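You operate a simulated robot arm through the tools that you are given. There is no shell and no other tool. Be economical: measure what you need, move in short steps, check, and stop when the job is done.

You run a simulated robot arm. Do the job below in one go: nothing can be reset, and whatever is moved stays where it is left.

## Task
Clean the black ink off the leaf stamp, then stamp it in yellow on the white card.
Fine: mist the black scrub pad first; put the stamp back, cap the pad unspoilt, leave the other stamp as it is.

It is judged by the outcome, as a careful person would: the job done as asked, and still so three seconds after it is handed in. It fails if anything else is knocked over, pushed out of place, dropped, spilled or broken. A push-on lid holds only when it is set on centred and level and pressed home; a screw cap is set on level and turned clockwise until tight.

## Robot
A 6-joint arm with a two-finger parallel gripper, fixed in place. Base frame: the origin is at the foot of the arm, x ahead of it, y to its left, z up; the work surface is at about z = 750. Units: mm, degrees, N and s.
With the tool pointing down near the work surface it reaches from about 160 to 740 mm from the base axis. Its first joint turns from -166.0 to 166.0 degrees. Payload 3.91 kg.
The tool frame sits at the grasp point between the pads (the TCP): z along the fingers, y along the line on which they close. The tips reach 30 mm beyond it. The gripper opens to 110 mm. The fingers are 20 mm wide and 10 mm thick; the gripper's body (48 by 112 mm) begins 55 mm behind the TCP.
Orientation is that of the tool frame in the base frame, as a unit quaternion [w, x, y, z]. With the fingers straight down and closing along the base's y, the tool's x points along the base's -x, its y along +y and its z along -z.

## Interface
- The arm moves only by the tool apply_moves. Its argument "moves" is a list of rows, each a list of 7 numbers: the shift along the tool's x, y, z in units of 25 mm (1.0 is 25 mm), then the turn, a rotation vector about the tool's x, y, z in units of 4 degrees (1.0 is 4 degrees), then the finger opening in mm, from 0 to 110. In form: [[tx, ty, tz, rx, ry, rz, grip], ...]. A call has 1 to 10 rows; each row shifts and turns the commanded pose from where the row before left it, along the tool's axes as they then stand. A call with a number of a shift or a turn outside -1 to 1 is refused whole. Each row takes 0.2 s and may step no farther than 50 mm and 8.6 degrees from the row before; otherwise, or with a gripper value out of range, the whole call is refused. A pose out of reach is approached as far as the arm can. The call stops where the force on the tool passes 40 N (or 10 N more than at its start, if that is more) or the arm is blocked; 0.2 s more then pass. Each finger travels about 45 mm/s and halts on what it meets, pressing with about 41 N; the grip force reading is that of the motor and also rises with nothing between the fingers. The clock runs only during rows and for 0.2 s after the last one: add rows that do not move to give the fingers time. It gives the time, the measured TCP pose, the force on the tool (base axes), the opening and the grip force at its end, in the units of the frame above (readings bear some noise), and new pictures: "show" is both (left out), scene, wrist or none.
- Cameras (640 x 400 px; columns grow to the right, rows downward): "scene" is fixed at [218.5, -499.4, 1495.9]; the picture's right is [0.82, -0.57, 0.00], its down [-0.43, -0.61, -0.67] and it looks along [0.38, 0.54, -0.75] (base axes); focal length 325 px, centre (320, 200). "wrist" rides on the gripper at [71, 22, -107] in the tool frame; the picture's right is [-0.29, 0.96, 0.00], its down [-0.76, -0.23, -0.61] and it looks along [-0.58, -0.18, 0.79] (tool axes); focal length 243 px, centre (320, 200). There is no depth. A picture from a camera that has moved, and an enlarged one, comes with that camera's place and axes in the base frame and with its lens.
- slide_trunk(by): slides the trunk up (or, below 0, down) by that many mm; the arm rides with it, the base frame stays. It gives what a move gives, with no picture.
- inspect(camera, box): a new picture of the part [left, top, right, bottom] of that camera's present view, enlarged. The clock stands still meanwhile.
- close_job(): hands the job in; it is judged then, once.

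Work in short steps. Places have to be worked out from the pictures, the camera data and where the tool is seen: move nearer, look again, correct. Check each grasp and each placing, and mend what went wrong. You have 120 turns and 200 pictures in all, those below and enlarged ones among them. Open the gripper and draw the arm clear of the work before you hand the job in, unless the task says otherwise; then end with one line.

The tools are called after "Call:" by a JSON object that holds its "api" and its "payload". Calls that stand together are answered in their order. apply_moves: Moves the arm, as the interface text tells. Its arguments: {"type":"object","properties":{"moves":{"type":"array"},"show":{"type":"string","enum":["both","scene","wrist","none"]}},"required":["moves"]} The other tools are called the same way: slide_trunk (by) slides the trunk up or down; inspect (camera, box) takes an enlarged picture of a part of a camera's view; close_job () hands the job in.

At the start:

```text
t: 0.0
position: [481.3, -66.6, 1121.8]
ee_rot: [0.001, 0.0, 1.0, 0.0]
force: [0.1, 0.0, -0.7]
grip_width: 110.0
grip_force: 0.1
trunk travel left (down, up): [-525.0, 65.0]
```

scene: 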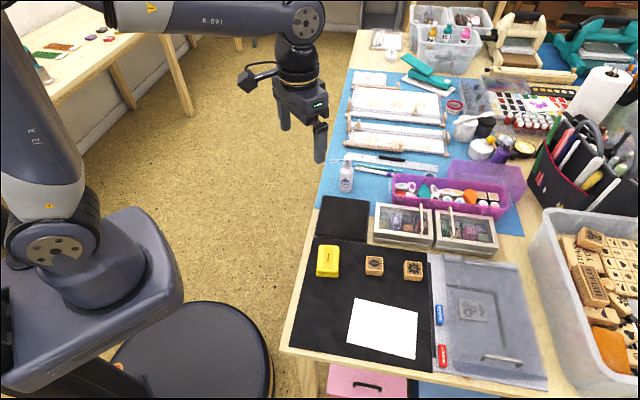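
wrist: 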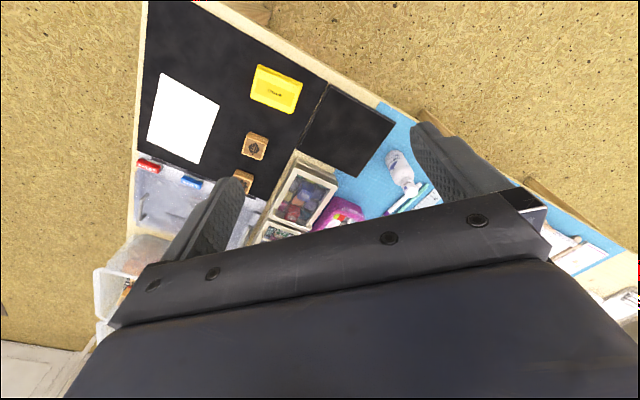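

The table holds a yellow pad, two wooden stamps, a white card, a black scrub pad and a mist bottle. I'll look closer before moving.

Call:
{"api": "inspect", "payload": {"camera": "scene", "box": [280, 140, 460, 260]}}

Call:
{"api": "inspect", "payload": {"camera": "scene", "box": [290, 230, 450, 330]}}

Call:
{"api": "inspect", "payload": {"camera": "wrist", "box": [130, 40, 430, 230]}}

```text
3.33 times, centred on (370, 200) of scene
camera zoom: at [218.5, -499.4, 1495.9], right [0.82, -0.57, 0.0], down [-0.43, -0.61, -0.67], along [0.38, 0.54, -0.75], focal length 1085 px, centre (153, 200)
```

zoom: 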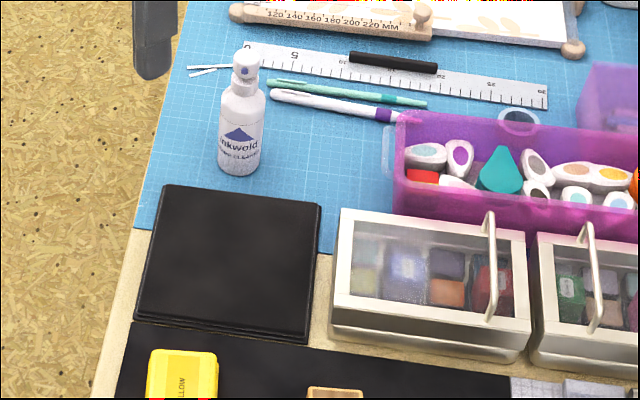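

```text
4.00 times, centred on (370, 280) of scene
camera zoom: at [218.5, -499.4, 1495.9], right [0.82, -0.57, 0.0], down [-0.43, -0.61, -0.67], along [0.38, 0.54, -0.75], focal length 1302 px, centre (120, -120)
```

zoom: 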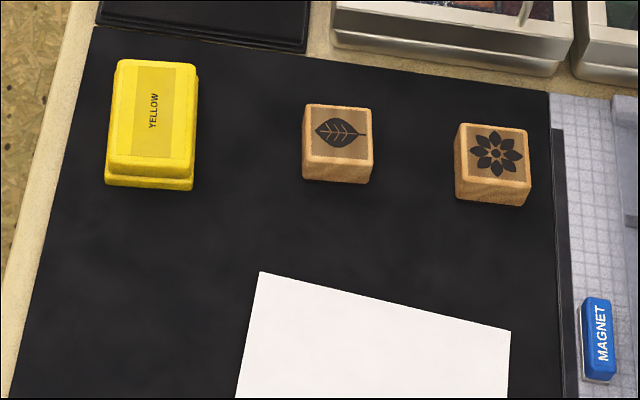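

```text
2.11 times, centred on (280, 135) of wrist
camera zoom: at [410.4, -45.7, 1227.7], right [0.29, 0.96, 0.0], down [0.76, -0.23, 0.61], along [0.58, -0.18, -0.79], focal length 511 px, centre (404, 337)
```

zoom: 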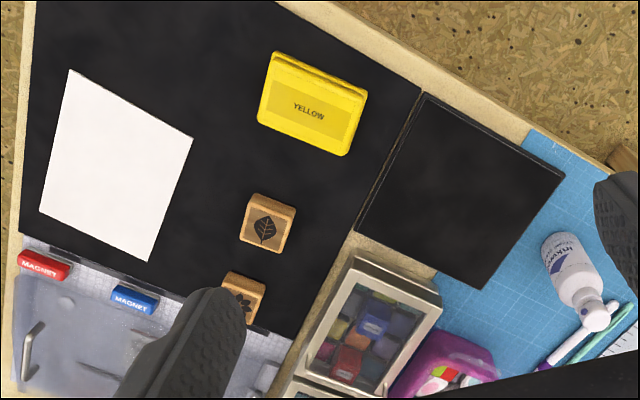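

Rough estimates from the scene camera: bottle near (700, 25), about 125 mm tall; scrub pad (614, -77); leaf stamp (572, -234); yellow pad (487, -152); card (489, -362). I'll move nearer to the bottle and look at its nozzle.

Call:
{"api": "apply_moves", "payload": {"moves": [[-0.95, 0.54, 0.58, 0, 0, 0, 110], [-0.95, 0.54, 0.58, 0, 0, 0, 110], [-0.95, 0.54, 0.58, 0, 0, 0, 110], [-0.95, 0.54, 0.58, 0, 0, 0, 110], [-0.95, 0.54, 0.58, 0, 0, 0, 110]], "show": "both"}}

Call:
{"api": "inspect", "payload": {"camera": "scene", "box": [310, 140, 390, 190]}}

```text
t: 1.2
position: [598.0, 1.3, 1049.4]
ee_rot: [0.0, 0.001, 1.0, 0.0]
force: [-0.1, 0.2, 0.1]
grip_width: 109.7
grip_force: 0.1
trunk travel left (down, up): [-525.0, 65.0]
camera wrist: at [529.1, 22.1, 1155.3], right [0.29, 0.96, 0.0], down [0.76, -0.23, 0.61], along [0.58, -0.18, -0.79], focal length 243 px, centre (320, 200)
```

scene: 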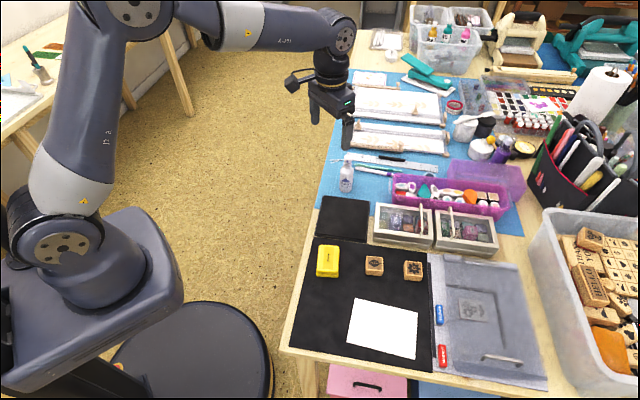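
wrist: 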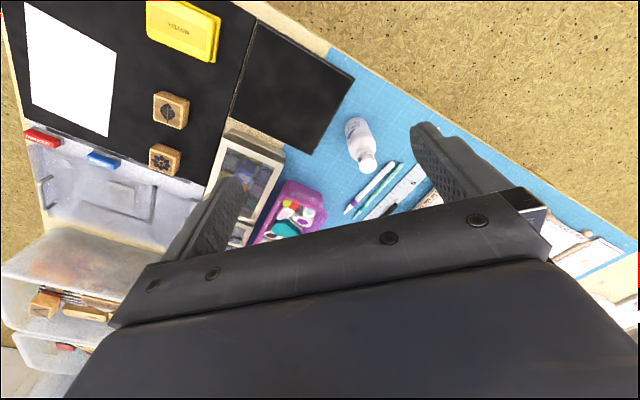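

```text
8.00 times, centred on (350, 165) of scene
camera zoom: at [218.5, -499.4, 1495.9], right [0.82, -0.57, 0.0], down [-0.43, -0.61, -0.67], along [0.38, 0.54, -0.75], focal length 2604 px, centre (80, 480)
```

zoom: 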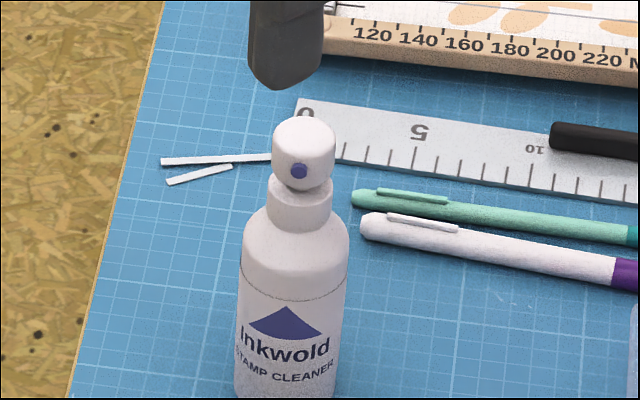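

Nozzle (blue dot) already faces the scrub pad. I'll zoom the wrist view to fix the bottle position and see the pad.

Call:
{"api": "inspect", "payload": {"camera": "wrist", "box": [320, 90, 416, 190]}}

Call:
{"api": "inspect", "payload": {"camera": "wrist", "box": [130, 0, 370, 190]}}

```text
4.00 times, centred on (368, 140) of wrist
camera zoom: at [529.1, 22.1, 1155.3], right [0.29, 0.96, 0.0], down [0.76, -0.23, 0.61], along [0.58, -0.18, -0.79], focal length 970 px, centre (128, 440)
```

zoom: 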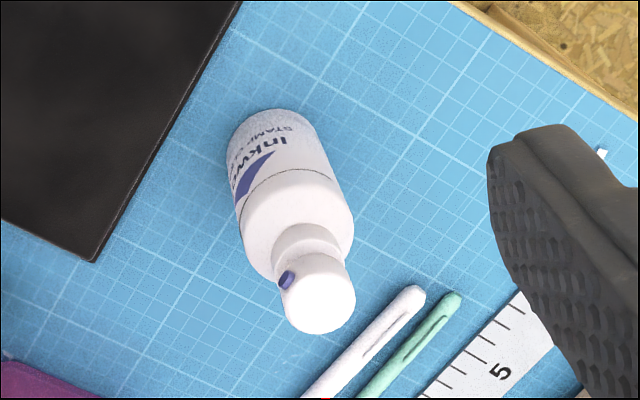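

```text
2.11 times, centred on (250, 95) of wrist
camera zoom: at [529.1, 22.1, 1155.3], right [0.29, 0.96, 0.0], down [0.76, -0.23, 0.61], along [0.58, -0.18, -0.79], focal length 511 px, centre (467, 421)
```

zoom: 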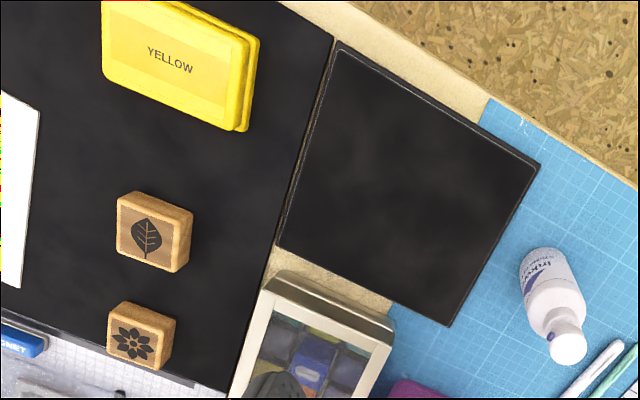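

Bottle top is at about (693.5, 36, 880), and the pad is a square about 145 mm wide, centred near (613, -54). I'll close the fingers and hover above the pump head.

Call:
{"api": "apply_moves", "payload": {"moves": [[-0.955, 0.347, 0.8, 0, 0, 0, 0], [-0.955, 0.347, 0.8, 0, 0, 0, 0], [-0.955, 0.347, 0.8, 0, 0, 0, 0], [-0.955, 0.347, 0.8, 0, 0, 0, 0], [0, 0, 0, 0, 0, 0, 0], [0, 0, 0, 0, 0, 0, 0], [0, 0, 0, 0, 0, 0, 0]]}}

Call:
{"api": "inspect", "payload": {"camera": "scene", "box": [310, 120, 390, 195]}}

```text
t: 2.8
position: [695.2, 35.3, 968.5]
ee_rot: [0.0, 0.0, 1.0, 0.0]
force: [0.8, 0.4, 0.2]
grip_width: 0.0
grip_force: 31.4
trunk travel left (down, up): [-525.0, 65.0]
camera wrist: at [624.3, 56.3, 1074.4], right [0.29, 0.96, 0.0], down [0.76, -0.23, 0.61], along [0.58, -0.18, -0.79], focal length 243 px, centre (320, 200)
```

scene: 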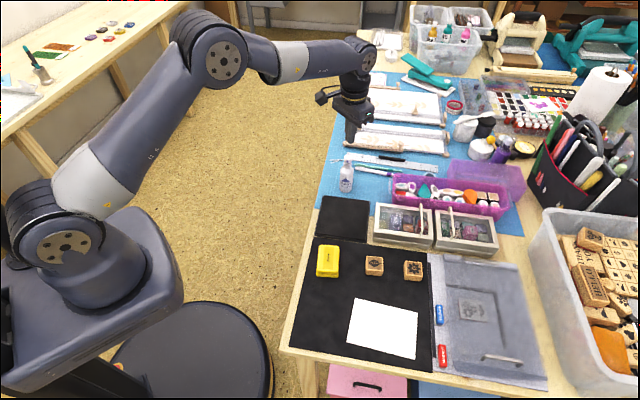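
wrist: 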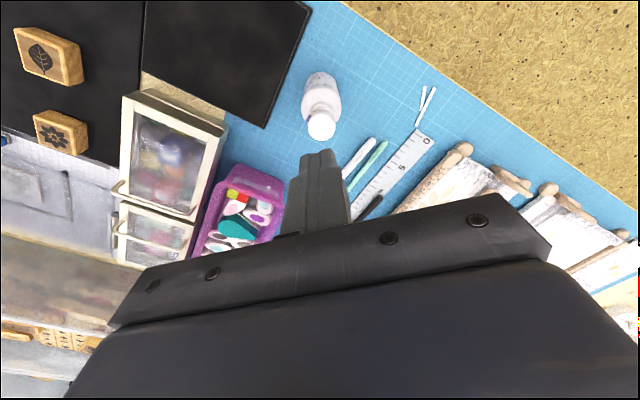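

```text
5.33 times, centred on (350, 158) of scene
camera zoom: at [218.5, -499.4, 1495.9], right [0.82, -0.57, 0.0], down [-0.43, -0.61, -0.67], along [0.38, 0.54, -0.75], focal length 1736 px, centre (160, 427)
```

zoom: 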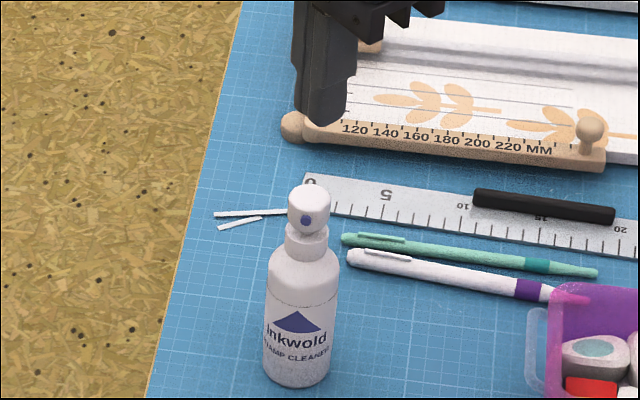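

Wrist view confirms the head at about (695, 35), straight under the tips. Descending to just above it, then pressing in small steps.

Call:
{"api": "apply_moves", "payload": {"moves": [[0, 0, 1, 0, 0, 0, 0], [0, 0, 0.8, 0, 0, 0, 0], [0, 0, 0, 0, 0, 0, 0], [0, 0, 0.2, 0, 0, 0, 0], [0, 0, 0.1, 0, 0, 0, 0]]}}

Call:
{"api": "inspect", "payload": {"camera": "scene", "box": [310, 120, 390, 195]}}

```text
t: 4.0
position: [694.9, 36.5, 917.0]
ee_rot: [0.0, 0.0, 1.0, 0.0]
force: [-0.4, -0.1, -1.2]
grip_width: 0.1
grip_force: 37.4
trunk travel left (down, up): [-525.0, 65.0]
camera wrist: at [625.0, 56.9, 1022.7], right [0.29, 0.96, 0.0], down [0.76, -0.23, 0.61], along [0.58, -0.18, -0.79], focal length 243 px, centre (320, 200)
```

scene: 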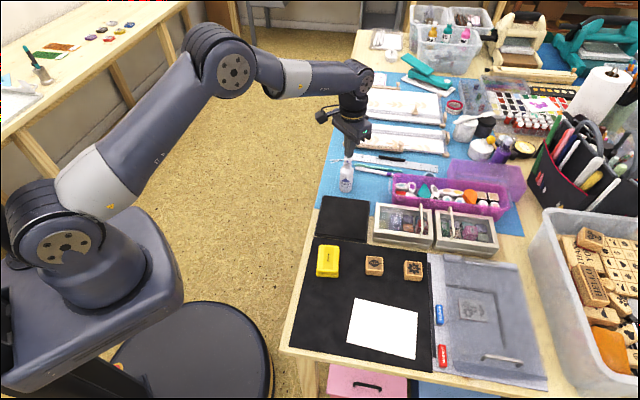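
wrist: 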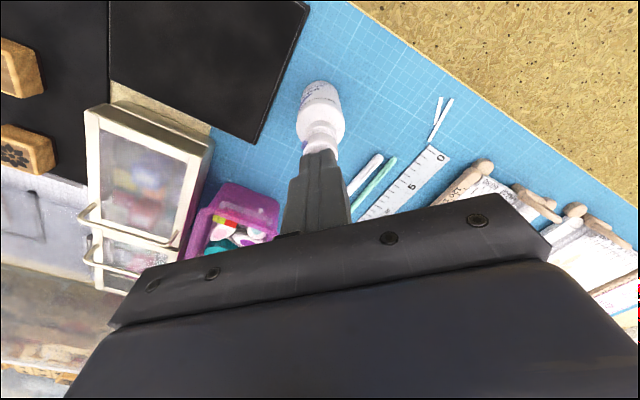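

```text
5.33 times, centred on (350, 158) of scene
camera zoom: at [218.5, -499.4, 1495.9], right [0.82, -0.57, 0.0], down [-0.43, -0.61, -0.67], along [0.38, 0.54, -0.75], focal length 1736 px, centre (160, 427)
```

zoom: 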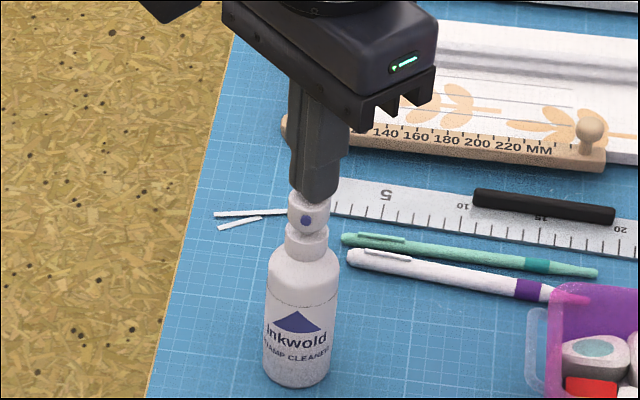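

Tips are just above the head. Pressing down slowly in 2.5 mm steps.

Call:
{"api": "apply_moves", "payload": {"moves": [[0, 0, 0.1, 0, 0, 0, 0], [0, 0, 0.1, 0, 0, 0, 0], [0, 0, 0.1, 0, 0, 0, 0], [0, 0, 0.1, 0, 0, 0, 0], [0, 0, 0.1, 0, 0, 0, 0], [0, 0, 0, 0, 0, 0, 0]], "show": "none"}}

Call:
{"api": "inspect", "payload": {"camera": "scene", "box": [300, 140, 396, 250]}}

```text
t: 5.4
position: [694.2, 35.6, 904.1]
ee_rot: [0.0, 0.0, 1.0, 0.0]
force: [0.4, 0.0, 12.3]
grip_width: 0.3
grip_force: 37.2
trunk travel left (down, up): [-525.0, 65.0]
```

```text
3.64 times, centred on (348, 195) of scene
camera zoom: at [218.5, -499.4, 1495.9], right [0.82, -0.57, 0.0], down [-0.43, -0.61, -0.67], along [0.38, 0.54, -0.75], focal length 1183 px, centre (218, 218)
```

zoom: 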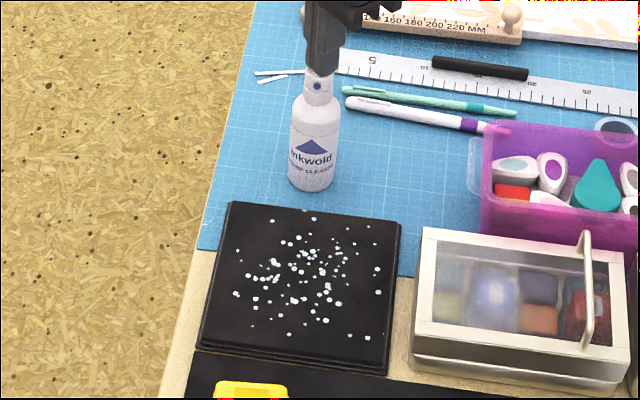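

The mist landed well across the pad. I release the pump by rising straight up, then move over the yellow pad for a look.

Call:
{"api": "apply_moves", "payload": {"moves": [[0, 0, -0.5, 0, 0, 0, 0], [0, 0, -1, 0, 0, 0, 0], [0, 0, -1, 0, 0, 0, 0], [0, 0, -1, 0, 0, 0, 0]], "show": "none"}}

Call:
{"api": "apply_moves", "payload": {"moves": [[0.95, -0.87, 0, 0, 0, 0, 110], [0.95, -0.87, 0, 0, 0, 0, 110], [0.95, -0.87, 0, 0, 0, 0, 110], [0.95, -0.87, 0, 0, 0, 0, 110], [0.95, -0.87, 0, 0, 0, 0, 110], [0.95, -0.87, 0, 0, 0, 0, 110], [0.95, -0.87, 0, 0, 0, 0, 110], [0.95, -0.87, 0, 0, 0, 0, 110], [0.95, -0.87, 0, 0, 0, 0, 110]], "show": "both"}}

```text
t: 6.4
position: [695.0, 35.0, 991.9]
ee_rot: [0.0, 0.0, 1.0, 0.0]
force: [0.6, -0.6, -0.1]
grip_width: 0.0
grip_force: 37.8
trunk travel left (down, up): [-525.0, 65.0]
```

```text
t: 8.4
position: [481.0, -160.9, 993.4]
ee_rot: [-0.001, 0.0, 1.0, 0.0]
force: [-0.2, 0.2, 0.9]
grip_width: 109.9
grip_force: 0.0
trunk travel left (down, up): [-525.0, 65.0]
camera wrist: at [409.6, -139.9, 1099.1], right [0.29, 0.96, 0.0], down [0.76, -0.23, 0.61], along [0.58, -0.18, -0.79], focal length 243 px, centre (320, 200)
```

scene: 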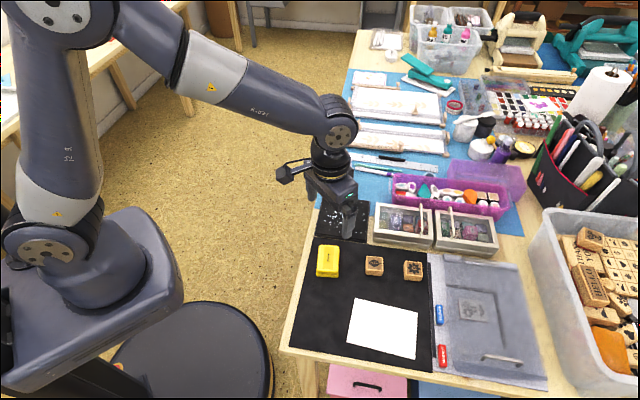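
wrist: 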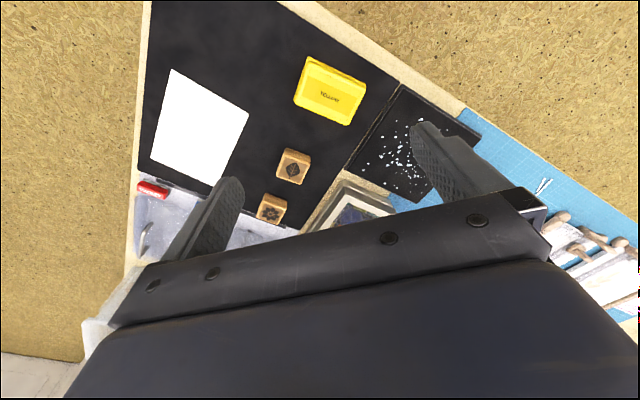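

Call:
{"api": "inspect", "payload": {"camera": "wrist", "box": [280, 45, 376, 135]}}

Call:
{"api": "inspect", "payload": {"camera": "scene", "box": [305, 235, 353, 285]}}

Call:
{"api": "inspect", "payload": {"camera": "wrist", "box": [130, 60, 330, 240]}}

```text
4.44 times, centred on (328, 90) of wrist
camera zoom: at [409.6, -139.9, 1099.1], right [0.29, 0.96, 0.0], down [0.76, -0.23, 0.61], along [0.58, -0.18, -0.79], focal length 1078 px, centre (284, 689)
```

zoom: 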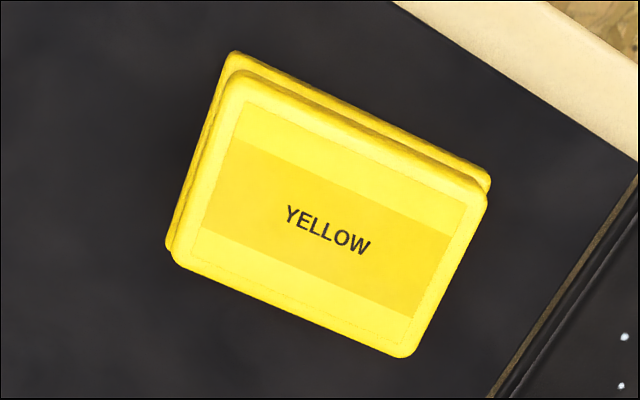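

```text
8.00 times, centred on (329, 260) of scene
camera zoom: at [218.5, -499.4, 1495.9], right [0.82, -0.57, 0.0], down [-0.43, -0.61, -0.67], along [0.38, 0.54, -0.75], focal length 2604 px, centre (248, -280)
```

zoom: 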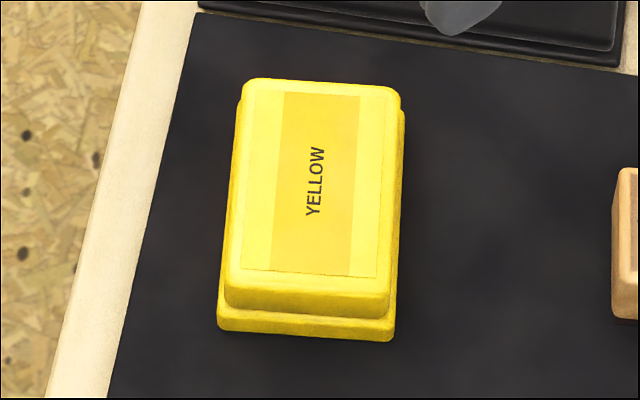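

```text
2.22 times, centred on (230, 150) of wrist
camera zoom: at [409.6, -139.9, 1099.1], right [0.29, 0.96, 0.0], down [0.76, -0.23, 0.61], along [0.58, -0.18, -0.79], focal length 539 px, centre (520, 311)
```

zoom: 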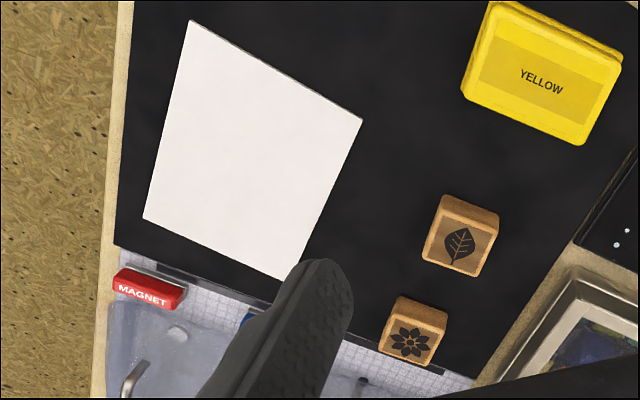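

Lid top spans about 75×50 mm, centred at (489.5, -152.7) with the long side at about 50° and the top at z≈780. I'll yaw the tool so the fingers close across the short side.

Call:
{"api": "apply_moves", "payload": {"moves": [[0, 0, 0, 0, 0, -1, 110], [0, 0, 0, 0, 0, -1, 110], [0, 0, 0, 0, 0, -1, 110], [0, 0, 0, 0, 0, -1, 110], [0, 0, 0, 0, 0, -1, 110], [0, 0, 0, 0, 0, -1, 110], [0, 0, 0, 0, 0, -1, 110], [0, 0, 0, 0, 0, -1, 110], [0, 0, 0, 0, 0, -1, 110], [0, 0, 0, 0, 0, -1, 110]], "show": "none"}}

Call:
{"api": "apply_moves", "payload": {"moves": [[0, 0, 1, 0, 0, -1, 110], [0, 0, 1, 0, 0, -1, 110], [0, 0, 1, 0, 0, -0.5, 110], [0, 0, 1, 0, 0, 0, 110]], "show": "wrist"}}

Call:
{"api": "inspect", "payload": {"camera": "scene", "box": [290, 200, 410, 290]}}

```text
t: 10.6
position: [481.2, -161.7, 992.0]
ee_rot: [-0.001, -0.342, 0.94, 0.001]
force: [0.3, -0.1, 0.9]
grip_width: 109.9
grip_force: 0.0
trunk travel left (down, up): [-525.0, 65.0]
```

```text
t: 11.6
position: [480.9, -159.8, 890.6]
ee_rot: [0.001, -0.422, 0.907, 0.0]
force: [-0.5, -0.3, -0.7]
grip_width: 109.9
grip_force: 0.0
trunk travel left (down, up): [-525.0, 65.0]
camera wrist: at [419.5, -201.1, 996.5], right [-0.55, 0.84, 0.0], down [0.66, 0.43, 0.61], along [0.51, 0.33, -0.79], focal length 243 px, centre (320, 200)
```

wrist: 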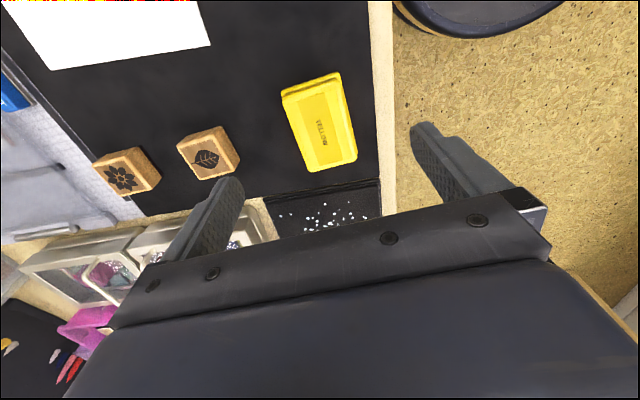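

```text
4.44 times, centred on (350, 245) of scene
camera zoom: at [218.5, -499.4, 1495.9], right [0.82, -0.57, 0.0], down [-0.43, -0.61, -0.67], along [0.38, 0.54, -0.75], focal length 1446 px, centre (187, 0)
```

zoom: 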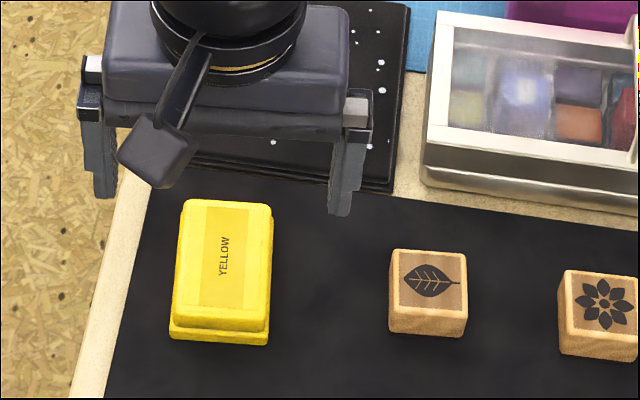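

Zooming on pad and stamp with this closer view.

Call:
{"api": "inspect", "payload": {"camera": "wrist", "box": [270, 65, 366, 180]}}

Call:
{"api": "inspect", "payload": {"camera": "wrist", "box": [80, 110, 256, 220]}}

```text
3.48 times, centred on (318, 122) of wrist
camera zoom: at [419.5, -201.1, 996.5], right [-0.55, 0.84, 0.0], down [0.66, 0.43, 0.61], along [0.51, 0.33, -0.79], focal length 844 px, centre (327, 470)
```

zoom: 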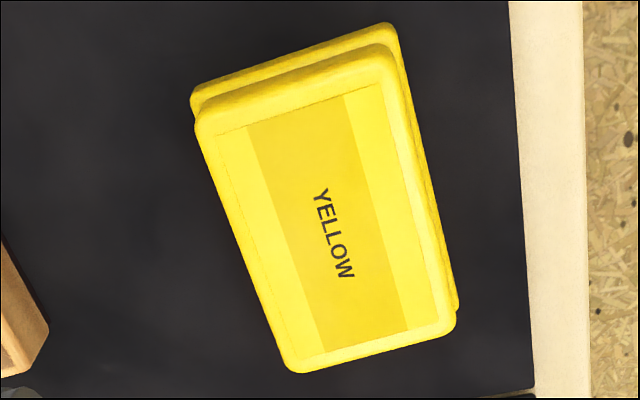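

```text
3.64 times, centred on (168, 165) of wrist
camera zoom: at [419.5, -201.1, 996.5], right [-0.55, 0.84, 0.0], down [0.66, 0.43, 0.61], along [0.51, 0.33, -0.79], focal length 882 px, centre (873, 327)
```

zoom: 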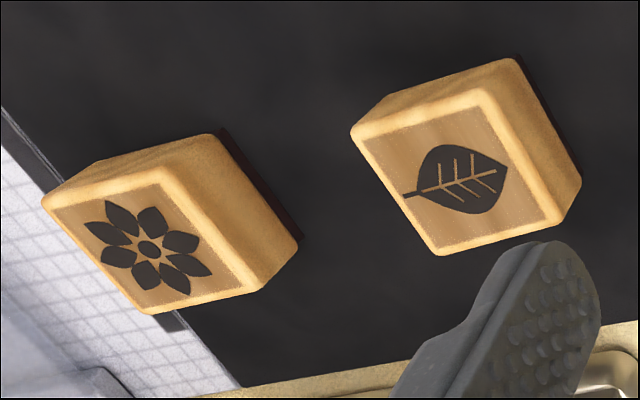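

Refined lid centre is (490.1, -153.1) with yaw about 49.5°. The leaf stamp is near (582, -235), about 40 mm square, with its top at z≈775. I'll centre over the lid and descend with open fingers straddling it.

Call:
{"api": "apply_moves", "payload": {"moves": [[-0.442, -0.109, 0, 0, 0, 0, 110], [0, 0, 1, 0, 0, 0, 110], [0, 0, 1, 0, 0, 0, 90], [0, 0, 1, 0, 0, 0, 80], [0, 0, 0.4, 0, 0, 0, 80]], "show": "wrist"}}

Call:
{"api": "inspect", "payload": {"camera": "scene", "box": [290, 220, 370, 290]}}

```text
t: 12.8
position: [491.0, -155.1, 805.1]
ee_rot: [0.0, -0.423, 0.906, 0.0]
force: [0.6, 0.1, 0.0]
grip_width: 79.8
grip_force: 0.1
trunk travel left (down, up): [-525.0, 65.0]
camera wrist: at [429.2, -195.4, 912.1], right [-0.55, 0.84, 0.0], down [0.67, 0.43, 0.61], along [0.51, 0.33, -0.79], focal length 243 px, centre (320, 200)
```

wrist: 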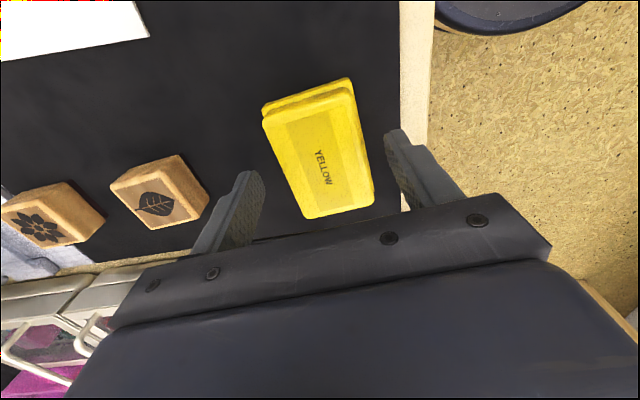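

```text
5.71 times, centred on (330, 255) of scene
camera zoom: at [218.5, -499.4, 1495.9], right [0.82, -0.57, 0.0], down [-0.43, -0.61, -0.67], along [0.38, 0.54, -0.75], focal length 1860 px, centre (263, -114)
```

zoom: 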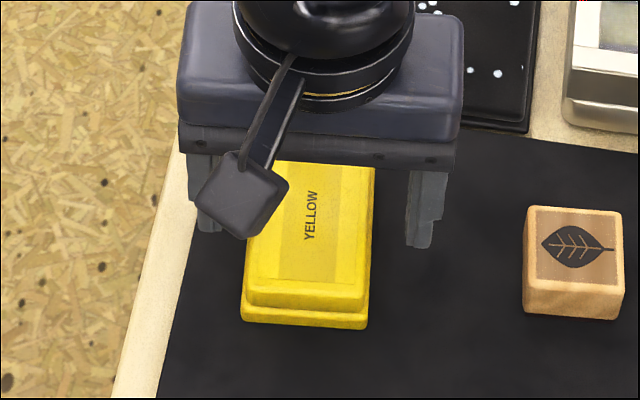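

The tool sits about 2 mm off along the finger axis. I'll correct that, go down to z≈797 so the tips stay above the tray flange, and close gently.

Call:
{"api": "apply_moves", "payload": {"moves": [[0, 0.1, 0.32, 0, 0, 0, 70], [0, 0, 0, 0, 0, 0, 60], [0, 0, 0, 0, 0, 0, 40], [0, 0, 0, 0, 0, 0, 40]], "show": "wrist"}}

Call:
{"api": "inspect", "payload": {"camera": "scene", "box": [300, 230, 356, 286]}}

```text
t: 13.8
position: [489.2, -152.6, 798.4]
ee_rot: [0.0, -0.422, 0.906, 0.0]
force: [0.6, 0.9, 0.2]
grip_width: 50.6
grip_force: 40.7
trunk travel left (down, up): [-525.0, 65.0]
camera wrist: at [427.6, -194.0, 904.4], right [-0.55, 0.84, 0.0], down [0.67, 0.43, 0.61], along [0.51, 0.33, -0.79], focal length 243 px, centre (320, 200)
```

wrist: 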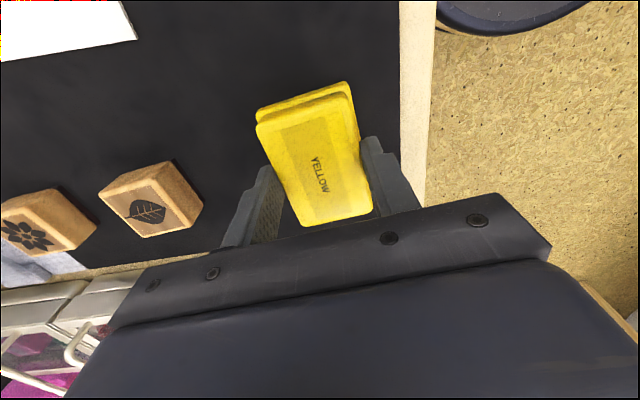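

```text
7.14 times, centred on (328, 258) of scene
camera zoom: at [218.5, -499.4, 1495.9], right [0.82, -0.57, 0.0], down [-0.43, -0.61, -0.67], along [0.38, 0.54, -0.75], focal length 2325 px, centre (263, -214)
```

zoom: 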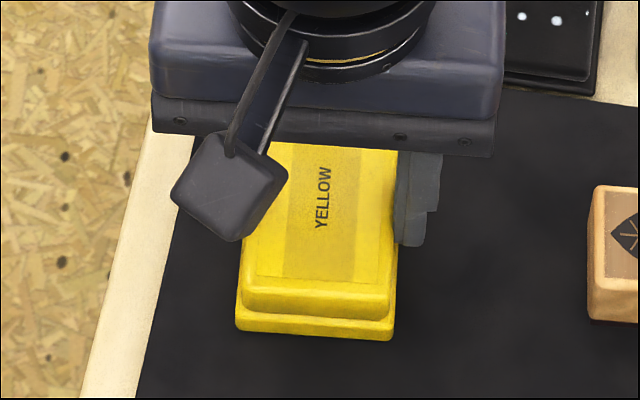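

Lid gripped at 50.6 mm with TCP z = 798.4. I'll lift slowly to see whether the tray stays behind.

Call:
{"api": "apply_moves", "payload": {"moves": [[0, 0, -0.1, 0, 0, 0, 40], [0, 0, -0.2, 0, 0, 0, 40], [0, 0, -0.3, 0, 0, 0, 40], [0, 0, -0.4, 0, 0, 0, 40]], "show": "wrist"}}

Call:
{"api": "inspect", "payload": {"camera": "scene", "box": [300, 220, 356, 286]}}

```text
t: 14.8
position: [488.6, -151.6, 824.5]
ee_rot: [0.0, -0.422, 0.907, 0.0]
force: [-0.3, -0.7, -0.3]
grip_width: 50.9
grip_force: 41.2
trunk travel left (down, up): [-525.0, 65.0]
camera wrist: at [426.9, -193.1, 930.1], right [-0.55, 0.84, 0.0], down [0.67, 0.43, 0.61], along [0.51, 0.33, -0.79], focal length 243 px, centre (320, 200)
```

wrist: 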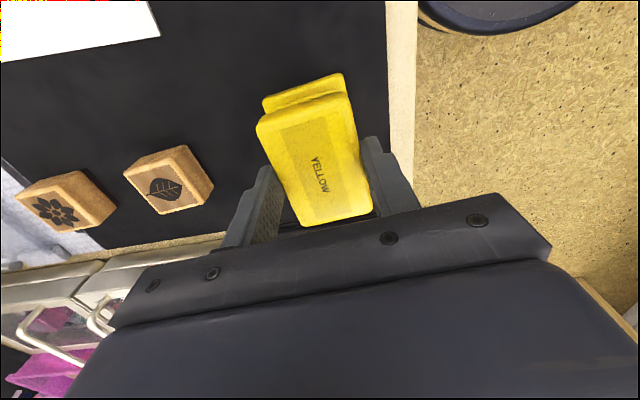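

```text
6.06 times, centred on (328, 253) of scene
camera zoom: at [218.5, -499.4, 1495.9], right [0.82, -0.57, 0.0], down [-0.43, -0.61, -0.67], along [0.38, 0.54, -0.75], focal length 1972 px, centre (272, -121)
```

zoom: 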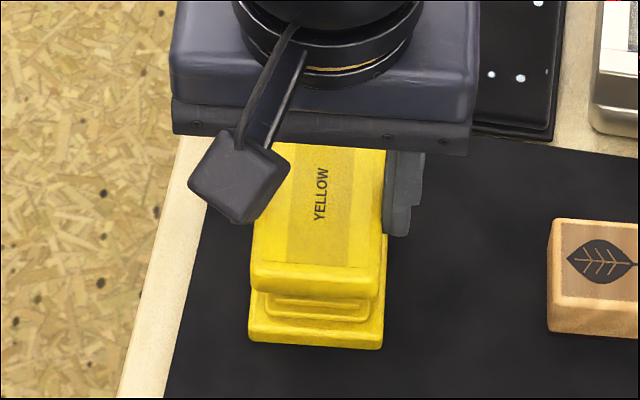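

The lid is free and the tray stayed put. I'll carry the lid higher, then over to the open mat area near (402, -250).

Call:
{"api": "apply_moves", "payload": {"moves": [[0, 0, -1, 0, 0, 0, 40], [0, 0, -0.6, 0, 0, 0, 40], [0.874, 0.018, 0, 0, 0, 0, 40], [0.874, 0.018, 0, 0, 0, 0, 40], [0.874, 0.018, 0, 0, 0, 0, 40], [0.874, 0.018, 0, 0, 0, 0, 40], [0.874, 0.018, 0, 0, 0, 0, 40], [0.874, 0.018, 0, 0, 0, 0, 40], [0, 0, 1, 0, 0, 0, 40]], "show": "both"}}

Call:
{"api": "inspect", "payload": {"camera": "scene", "box": [290, 230, 410, 350]}}

```text
t: 16.8
position: [402.1, -251.8, 839.7]
ee_rot: [0.0, -0.423, 0.906, 0.0]
force: [0.2, 0.2, -0.6]
grip_width: 50.4
grip_force: 41.0
trunk travel left (down, up): [-525.0, 65.0]
camera wrist: at [341.4, -293.0, 945.9], right [-0.55, 0.84, 0.0], down [0.67, 0.43, 0.61], along [0.51, 0.33, -0.79], focal length 243 px, centre (320, 200)
```

scene: 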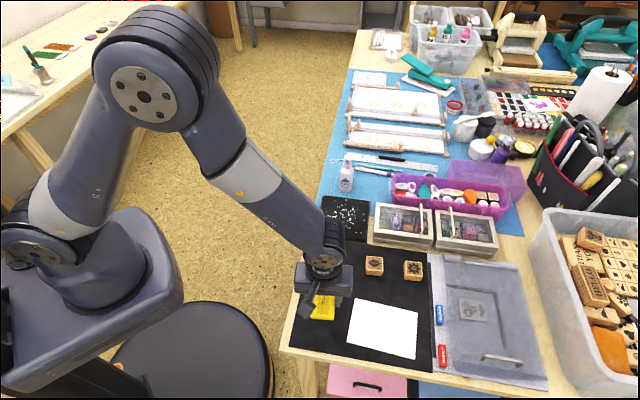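
wrist: 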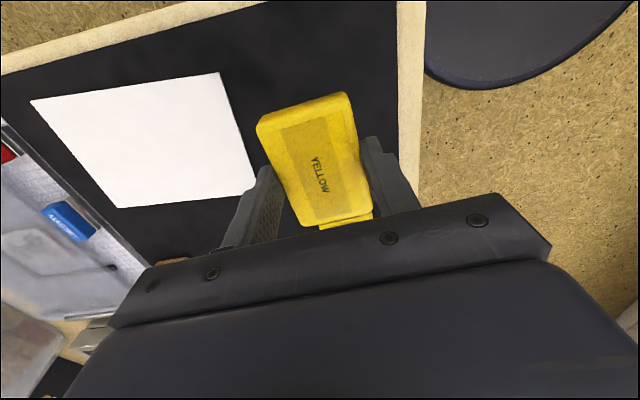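

```text
3.33 times, centred on (350, 290) of scene
camera zoom: at [218.5, -499.4, 1495.9], right [0.82, -0.57, 0.0], down [-0.43, -0.61, -0.67], along [0.38, 0.54, -0.75], focal length 1085 px, centre (220, -100)
```

zoom: 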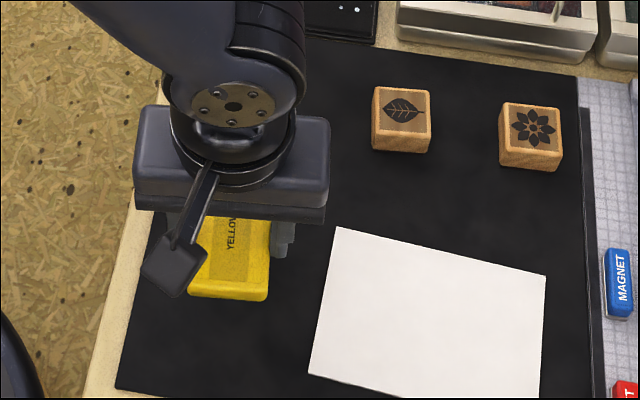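

Location is clear of card and tray. Descending, then creeping until the lid touches the mat.

Call:
{"api": "apply_moves", "payload": {"moves": [[0, 0, 1, 0, 0, 0, 40], [0, 0, 0.7, 0, 0, 0, 40], [0, 0, 0.1, 0, 0, 0, 40], [0, 0, 0.08, 0, 0, 0, 40], [0, 0, 0.08, 0, 0, 0, 40], [0, 0, 0.08, 0, 0, 0, 40], [0, 0, 0.08, 0, 0, 0, 40]], "show": "none"}}

Call:
{"api": "inspect", "payload": {"camera": "scene", "box": [290, 265, 370, 335]}}

```text
t: 18.4
position: [401.7, -252.5, 786.1]
ee_rot: [0.0, -0.423, 0.906, -0.001]
force: [-1.1, 0.4, 4.1]
grip_width: 50.8
grip_force: 40.7
trunk travel left (down, up): [-525.0, 65.0]
```

```text
5.71 times, centred on (330, 300) of scene
camera zoom: at [218.5, -499.4, 1495.9], right [0.82, -0.57, 0.0], down [-0.43, -0.61, -0.67], along [0.38, 0.54, -0.75], focal length 1860 px, centre (263, -371)
```

zoom: 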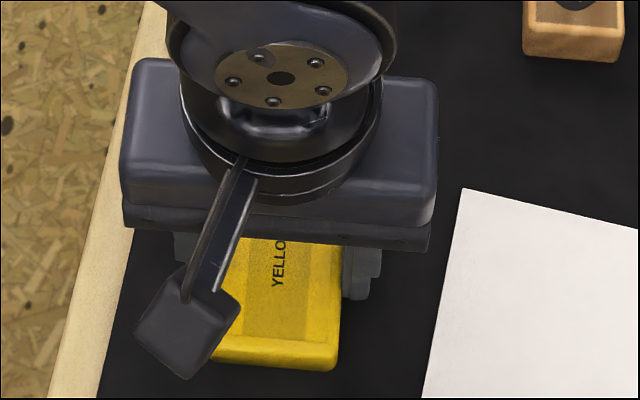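

The lid is on the mat (contact at z≈786). Releasing, rising straight up, and looking toward the leaf stamp.

Call:
{"api": "apply_moves", "payload": {"moves": [[0, 0, 0, 0, 0, 0, 64], [0, 0, 0, 0, 0, 0, 64], [0, 0, -0.3, 0, 0, 0, 64], [0, 0, -1, 0, 0, 0, 64], [0, 0, -1, 0, 0, 0, 64], [0, 0, -1, 0, 0, 0, 64], [0, 0, -1, 0, 0, 0, 64]], "show": "scene"}}

```text
t: 20.0
position: [401.1, -250.4, 893.9]
ee_rot: [0.0, -0.423, 0.906, 0.0]
force: [0.6, -0.2, -0.1]
grip_width: 63.9
grip_force: 0.1
trunk travel left (down, up): [-525.0, 65.0]
```

scene: 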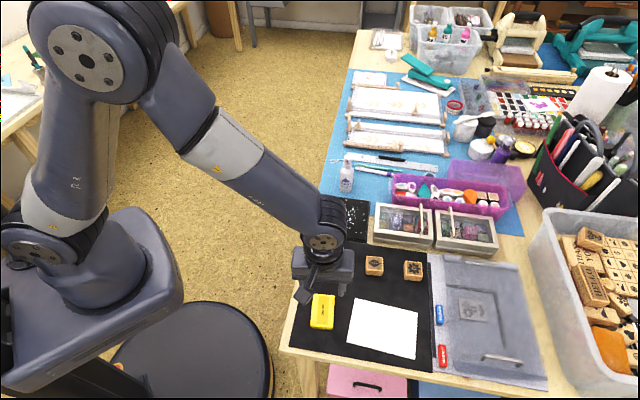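

Moving over the leaf stamp with yaw kept.

Call:
{"api": "apply_moves", "payload": {"moves": [[-0.853, -0.859, 0, 0, 0, 0, 70], [-0.853, -0.859, 0, 0, 0, 0, 70], [-0.853, -0.859, 0, 0, 0, 0, 70], [-0.853, -0.859, 0, 0, 0, 0, 70], [-0.853, -0.859, 0, 0, 0, 0, 70], [-0.853, -0.859, 0, 0, 0, 0, 70], [0, 0, 1, 0, 0, 0, 70]], "show": "wrist"}}

Call:
{"api": "inspect", "payload": {"camera": "wrist", "box": [260, 80, 400, 200]}}

Call:
{"api": "inspect", "payload": {"camera": "scene", "box": [300, 235, 350, 335]}}

```text
t: 21.6
position: [582.7, -237.2, 868.3]
ee_rot: [-0.001, -0.423, 0.906, 0.0]
force: [0.5, 0.1, 0.4]
grip_width: 69.9
grip_force: 0.1
trunk travel left (down, up): [-525.0, 65.0]
camera wrist: at [521.8, -278.4, 975.0], right [-0.55, 0.84, 0.0], down [0.66, 0.43, 0.61], along [0.51, 0.33, -0.79], focal length 243 px, centre (320, 200)
```

wrist: 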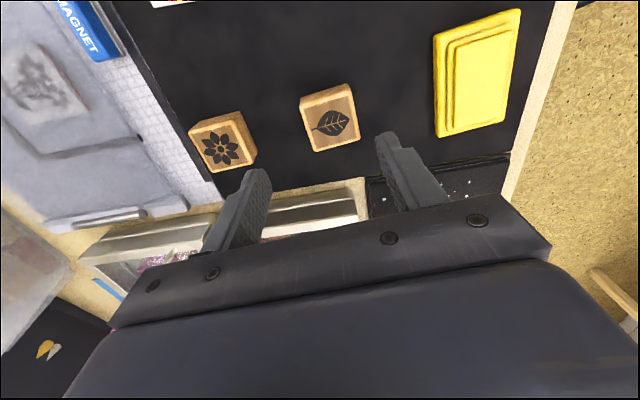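

```text
3.33 times, centred on (330, 140) of wrist
camera zoom: at [521.8, -278.4, 975.0], right [-0.55, 0.84, 0.0], down [0.66, 0.43, 0.61], along [0.51, 0.33, -0.79], focal length 809 px, centre (287, 400)
```

zoom: 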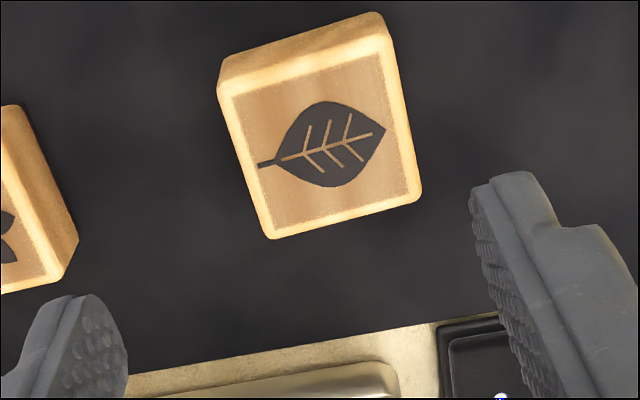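

```text
4.00 times, centred on (325, 285) of scene
camera zoom: at [218.5, -499.4, 1495.9], right [0.82, -0.57, 0.0], down [-0.43, -0.61, -0.67], along [0.38, 0.54, -0.75], focal length 1302 px, centre (300, -140)
```

zoom: 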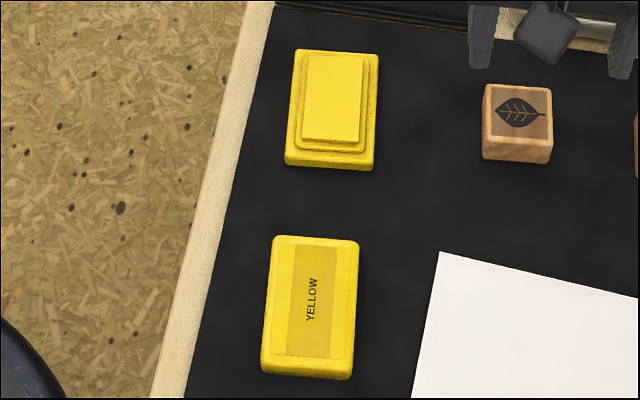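

Stamp centre is now (577.8, -231.7), yaw 49.8°. The open pad lies undisturbed, its raised yellow ink face visible, and the lid rests flat. Correcting laterally and descending to straddle the stamp.

Call:
{"api": "apply_moves", "payload": {"moves": [[-0.04, 0.29, 0, 0, 0, 0, 70], [0, 0, 1, 0, 0, 0, 66], [0, 0, 1, 0, 0, 0, 62], [0, 0, 0.5, 0, 0, 0, 62]], "show": "wrist"}}

Call:
{"api": "inspect", "payload": {"camera": "scene", "box": [340, 225, 440, 295]}}

```text
t: 22.6
position: [578.0, -232.6, 804.8]
ee_rot: [0.0, -0.423, 0.906, 0.0]
force: [-0.2, -0.2, 0.3]
grip_width: 61.6
grip_force: 0.0
trunk travel left (down, up): [-525.0, 65.0]
camera wrist: at [516.5, -273.6, 911.3], right [-0.55, 0.84, 0.0], down [0.67, 0.43, 0.61], along [0.51, 0.33, -0.79], focal length 243 px, centre (320, 200)
```

wrist: 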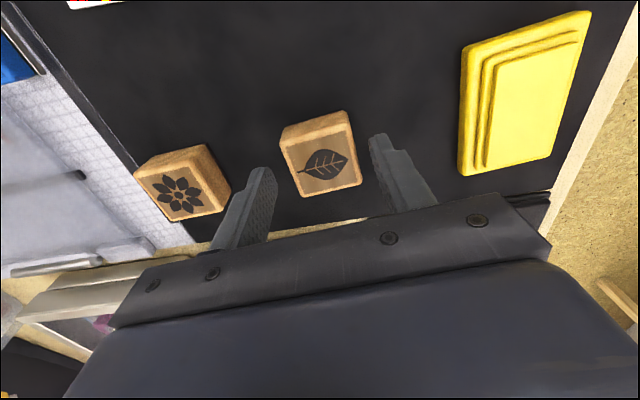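

```text
5.71 times, centred on (390, 260) of scene
camera zoom: at [218.5, -499.4, 1495.9], right [0.82, -0.57, 0.0], down [-0.43, -0.61, -0.67], along [0.38, 0.54, -0.75], focal length 1860 px, centre (-80, -143)
```

zoom: 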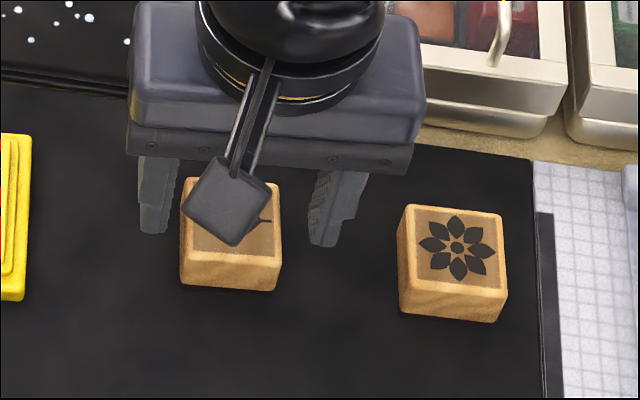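

Centred within about 2 mm. Lowering to z≈792 and closing on the wood block.

Call:
{"api": "apply_moves", "payload": {"moves": [[0, 0.06, 0.5, 0, 0, 0, 60], [0, 0, 0, 0, 0, 0, 48], [0, 0, 0, 0, 0, 0, 32], [0, 0, 0, 0, 0, 0, 32]], "show": "wrist"}}

```text
t: 23.6
position: [577.5, -230.2, 793.0]
ee_rot: [0.0, -0.422, 0.907, 0.0]
force: [-0.2, -0.7, -0.3]
grip_width: 40.7
grip_force: 41.1
trunk travel left (down, up): [-525.0, 65.0]
camera wrist: at [515.5, -271.7, 899.0], right [-0.55, 0.84, 0.0], down [0.67, 0.43, 0.61], along [0.51, 0.33, -0.79], focal length 243 px, centre (320, 200)
```

wrist: 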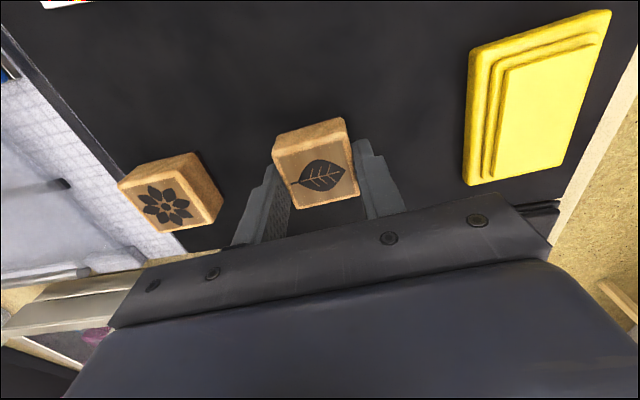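

Stamp gripped at 40.7 mm. Lifting, checking, and carrying it over the scrub pad.

Call:
{"api": "apply_moves", "payload": {"moves": [[0, 0, -0.5, 0, 0, 0, 32], [0, 0, -1, 0, 0, 0, 32], [0, 0, -1, 0, 0, 0, 32], [0, 0, -1, 0, 0, 0, 32]], "show": "none"}}

Call:
{"api": "apply_moves", "payload": {"moves": [[-0.792, 0.435, 0, 0, 0, 0, 32], [-0.792, 0.435, 0, 0, 0, 0, 32], [-0.792, 0.435, 0, 0, 0, 0, 32], [-0.792, 0.435, 0, 0, 0, 0, 32], [-0.792, 0.435, 0, 0, 0, 0, 32], [-0.792, 0.435, 0, 0, 0, 0, 32], [-0.792, 0.435, 0, 0, 0, 0, 32], [-0.792, 0.435, 0, 0, 0, 0, 32]], "show": "both"}}

Call:
{"api": "inspect", "payload": {"camera": "scene", "box": [305, 170, 405, 250]}}

```text
t: 24.6
position: [575.5, -231.2, 881.7]
ee_rot: [0.0, -0.423, 0.906, 0.0]
force: [-0.4, 0.9, 0.0]
grip_width: 40.8
grip_force: 41.0
trunk travel left (down, up): [-525.0, 65.0]
```

```text
t: 26.4
position: [612.7, -53.3, 880.3]
ee_rot: [0.0, -0.422, 0.907, 0.0]
force: [-0.7, -0.3, -0.4]
grip_width: 40.6
grip_force: 41.2
trunk travel left (down, up): [-525.0, 65.0]
camera wrist: at [551.2, -93.6, 986.1], right [-0.55, 0.84, 0.0], down [0.67, 0.43, 0.61], along [0.51, 0.33, -0.79], focal length 243 px, centre (320, 200)
```

scene: 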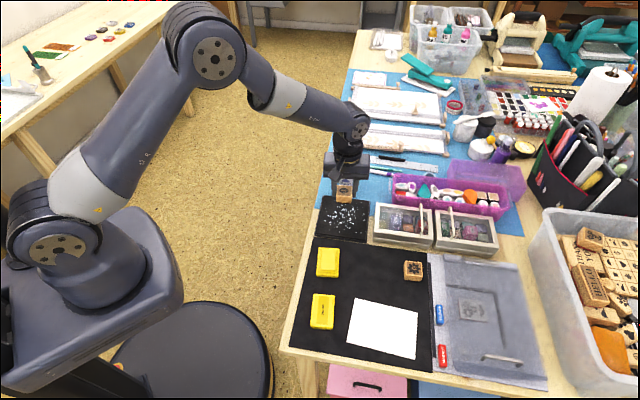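
wrist: 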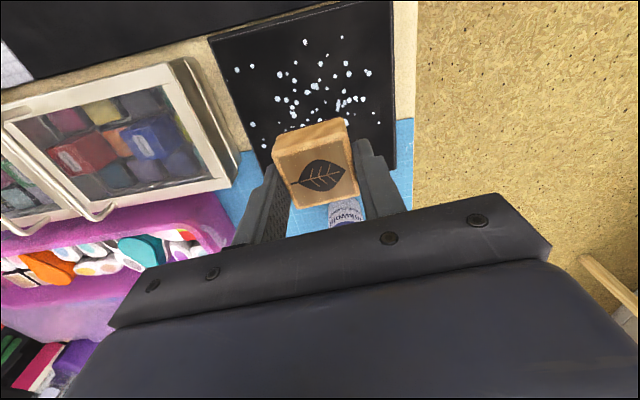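

```text
5.00 times, centred on (355, 210) of scene
camera zoom: at [218.5, -499.4, 1495.9], right [0.82, -0.57, 0.0], down [-0.43, -0.61, -0.67], along [0.38, 0.54, -0.75], focal length 1627 px, centre (145, 150)
```

zoom: 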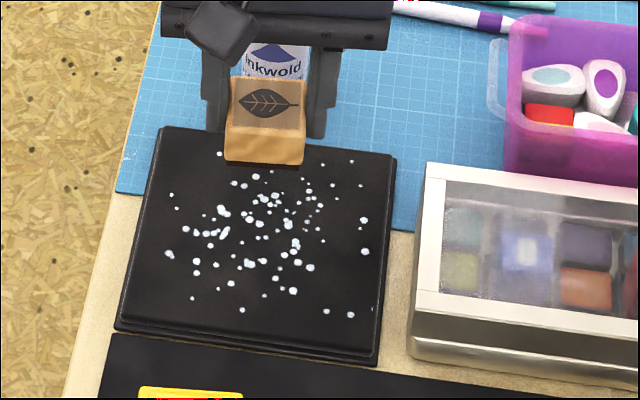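

The stamp is held straight and over the pad centre, and the bottle is about 120 mm away. Lowering to the pad, creeping the last part.

Call:
{"api": "apply_moves", "payload": {"moves": [[0, 0, 1, 0, 0, 0, 32], [0, 0, 1, 0, 0, 0, 32], [0, 0, 0.4, 0, 0, 0, 32], [0, 0, 0.1, 0, 0, 0, 32], [0, 0, 0.1, 0, 0, 0, 32], [0, 0, 0.1, 0, 0, 0, 32]], "show": "none"}}

Call:
{"api": "inspect", "payload": {"camera": "scene", "box": [305, 150, 405, 250]}}

```text
t: 27.8
position: [611.6, -52.4, 812.9]
ee_rot: [0.0, -0.423, 0.906, 0.0]
force: [-0.3, -0.4, -0.7]
grip_width: 40.5
grip_force: 40.8
trunk travel left (down, up): [-525.0, 65.0]
```

```text
4.00 times, centred on (355, 200) of scene
camera zoom: at [218.5, -499.4, 1495.9], right [0.82, -0.57, 0.0], down [-0.43, -0.61, -0.67], along [0.38, 0.54, -0.75], focal length 1302 px, centre (180, 200)
```

zoom: 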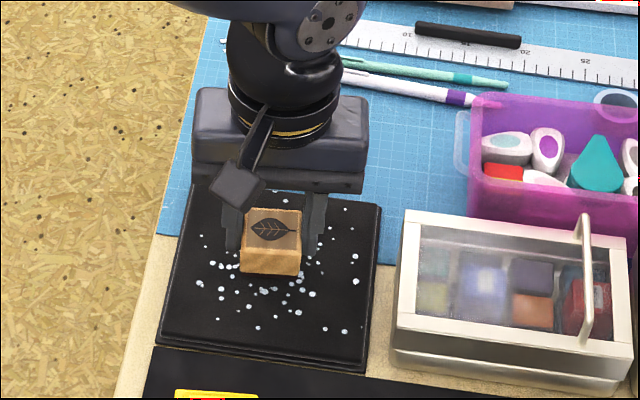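

No contact yet at 812.9. Continuing with 2 mm steps.

Call:
{"api": "apply_moves", "payload": {"moves": [[0, 0, 0.1, 0, 0, 0, 32], [0, 0, 0.08, 0, 0, 0, 32], [0, 0, 0.08, 0, 0, 0, 32], [0, 0, 0.08, 0, 0, 0, 32]], "show": "none"}}

```text
t: 28.8
position: [610.4, -53.0, 804.3]
ee_rot: [0.0, -0.422, 0.906, 0.0]
force: [-0.3, -0.7, 0.3]
grip_width: 40.8
grip_force: 41.1
trunk travel left (down, up): [-525.0, 65.0]
```

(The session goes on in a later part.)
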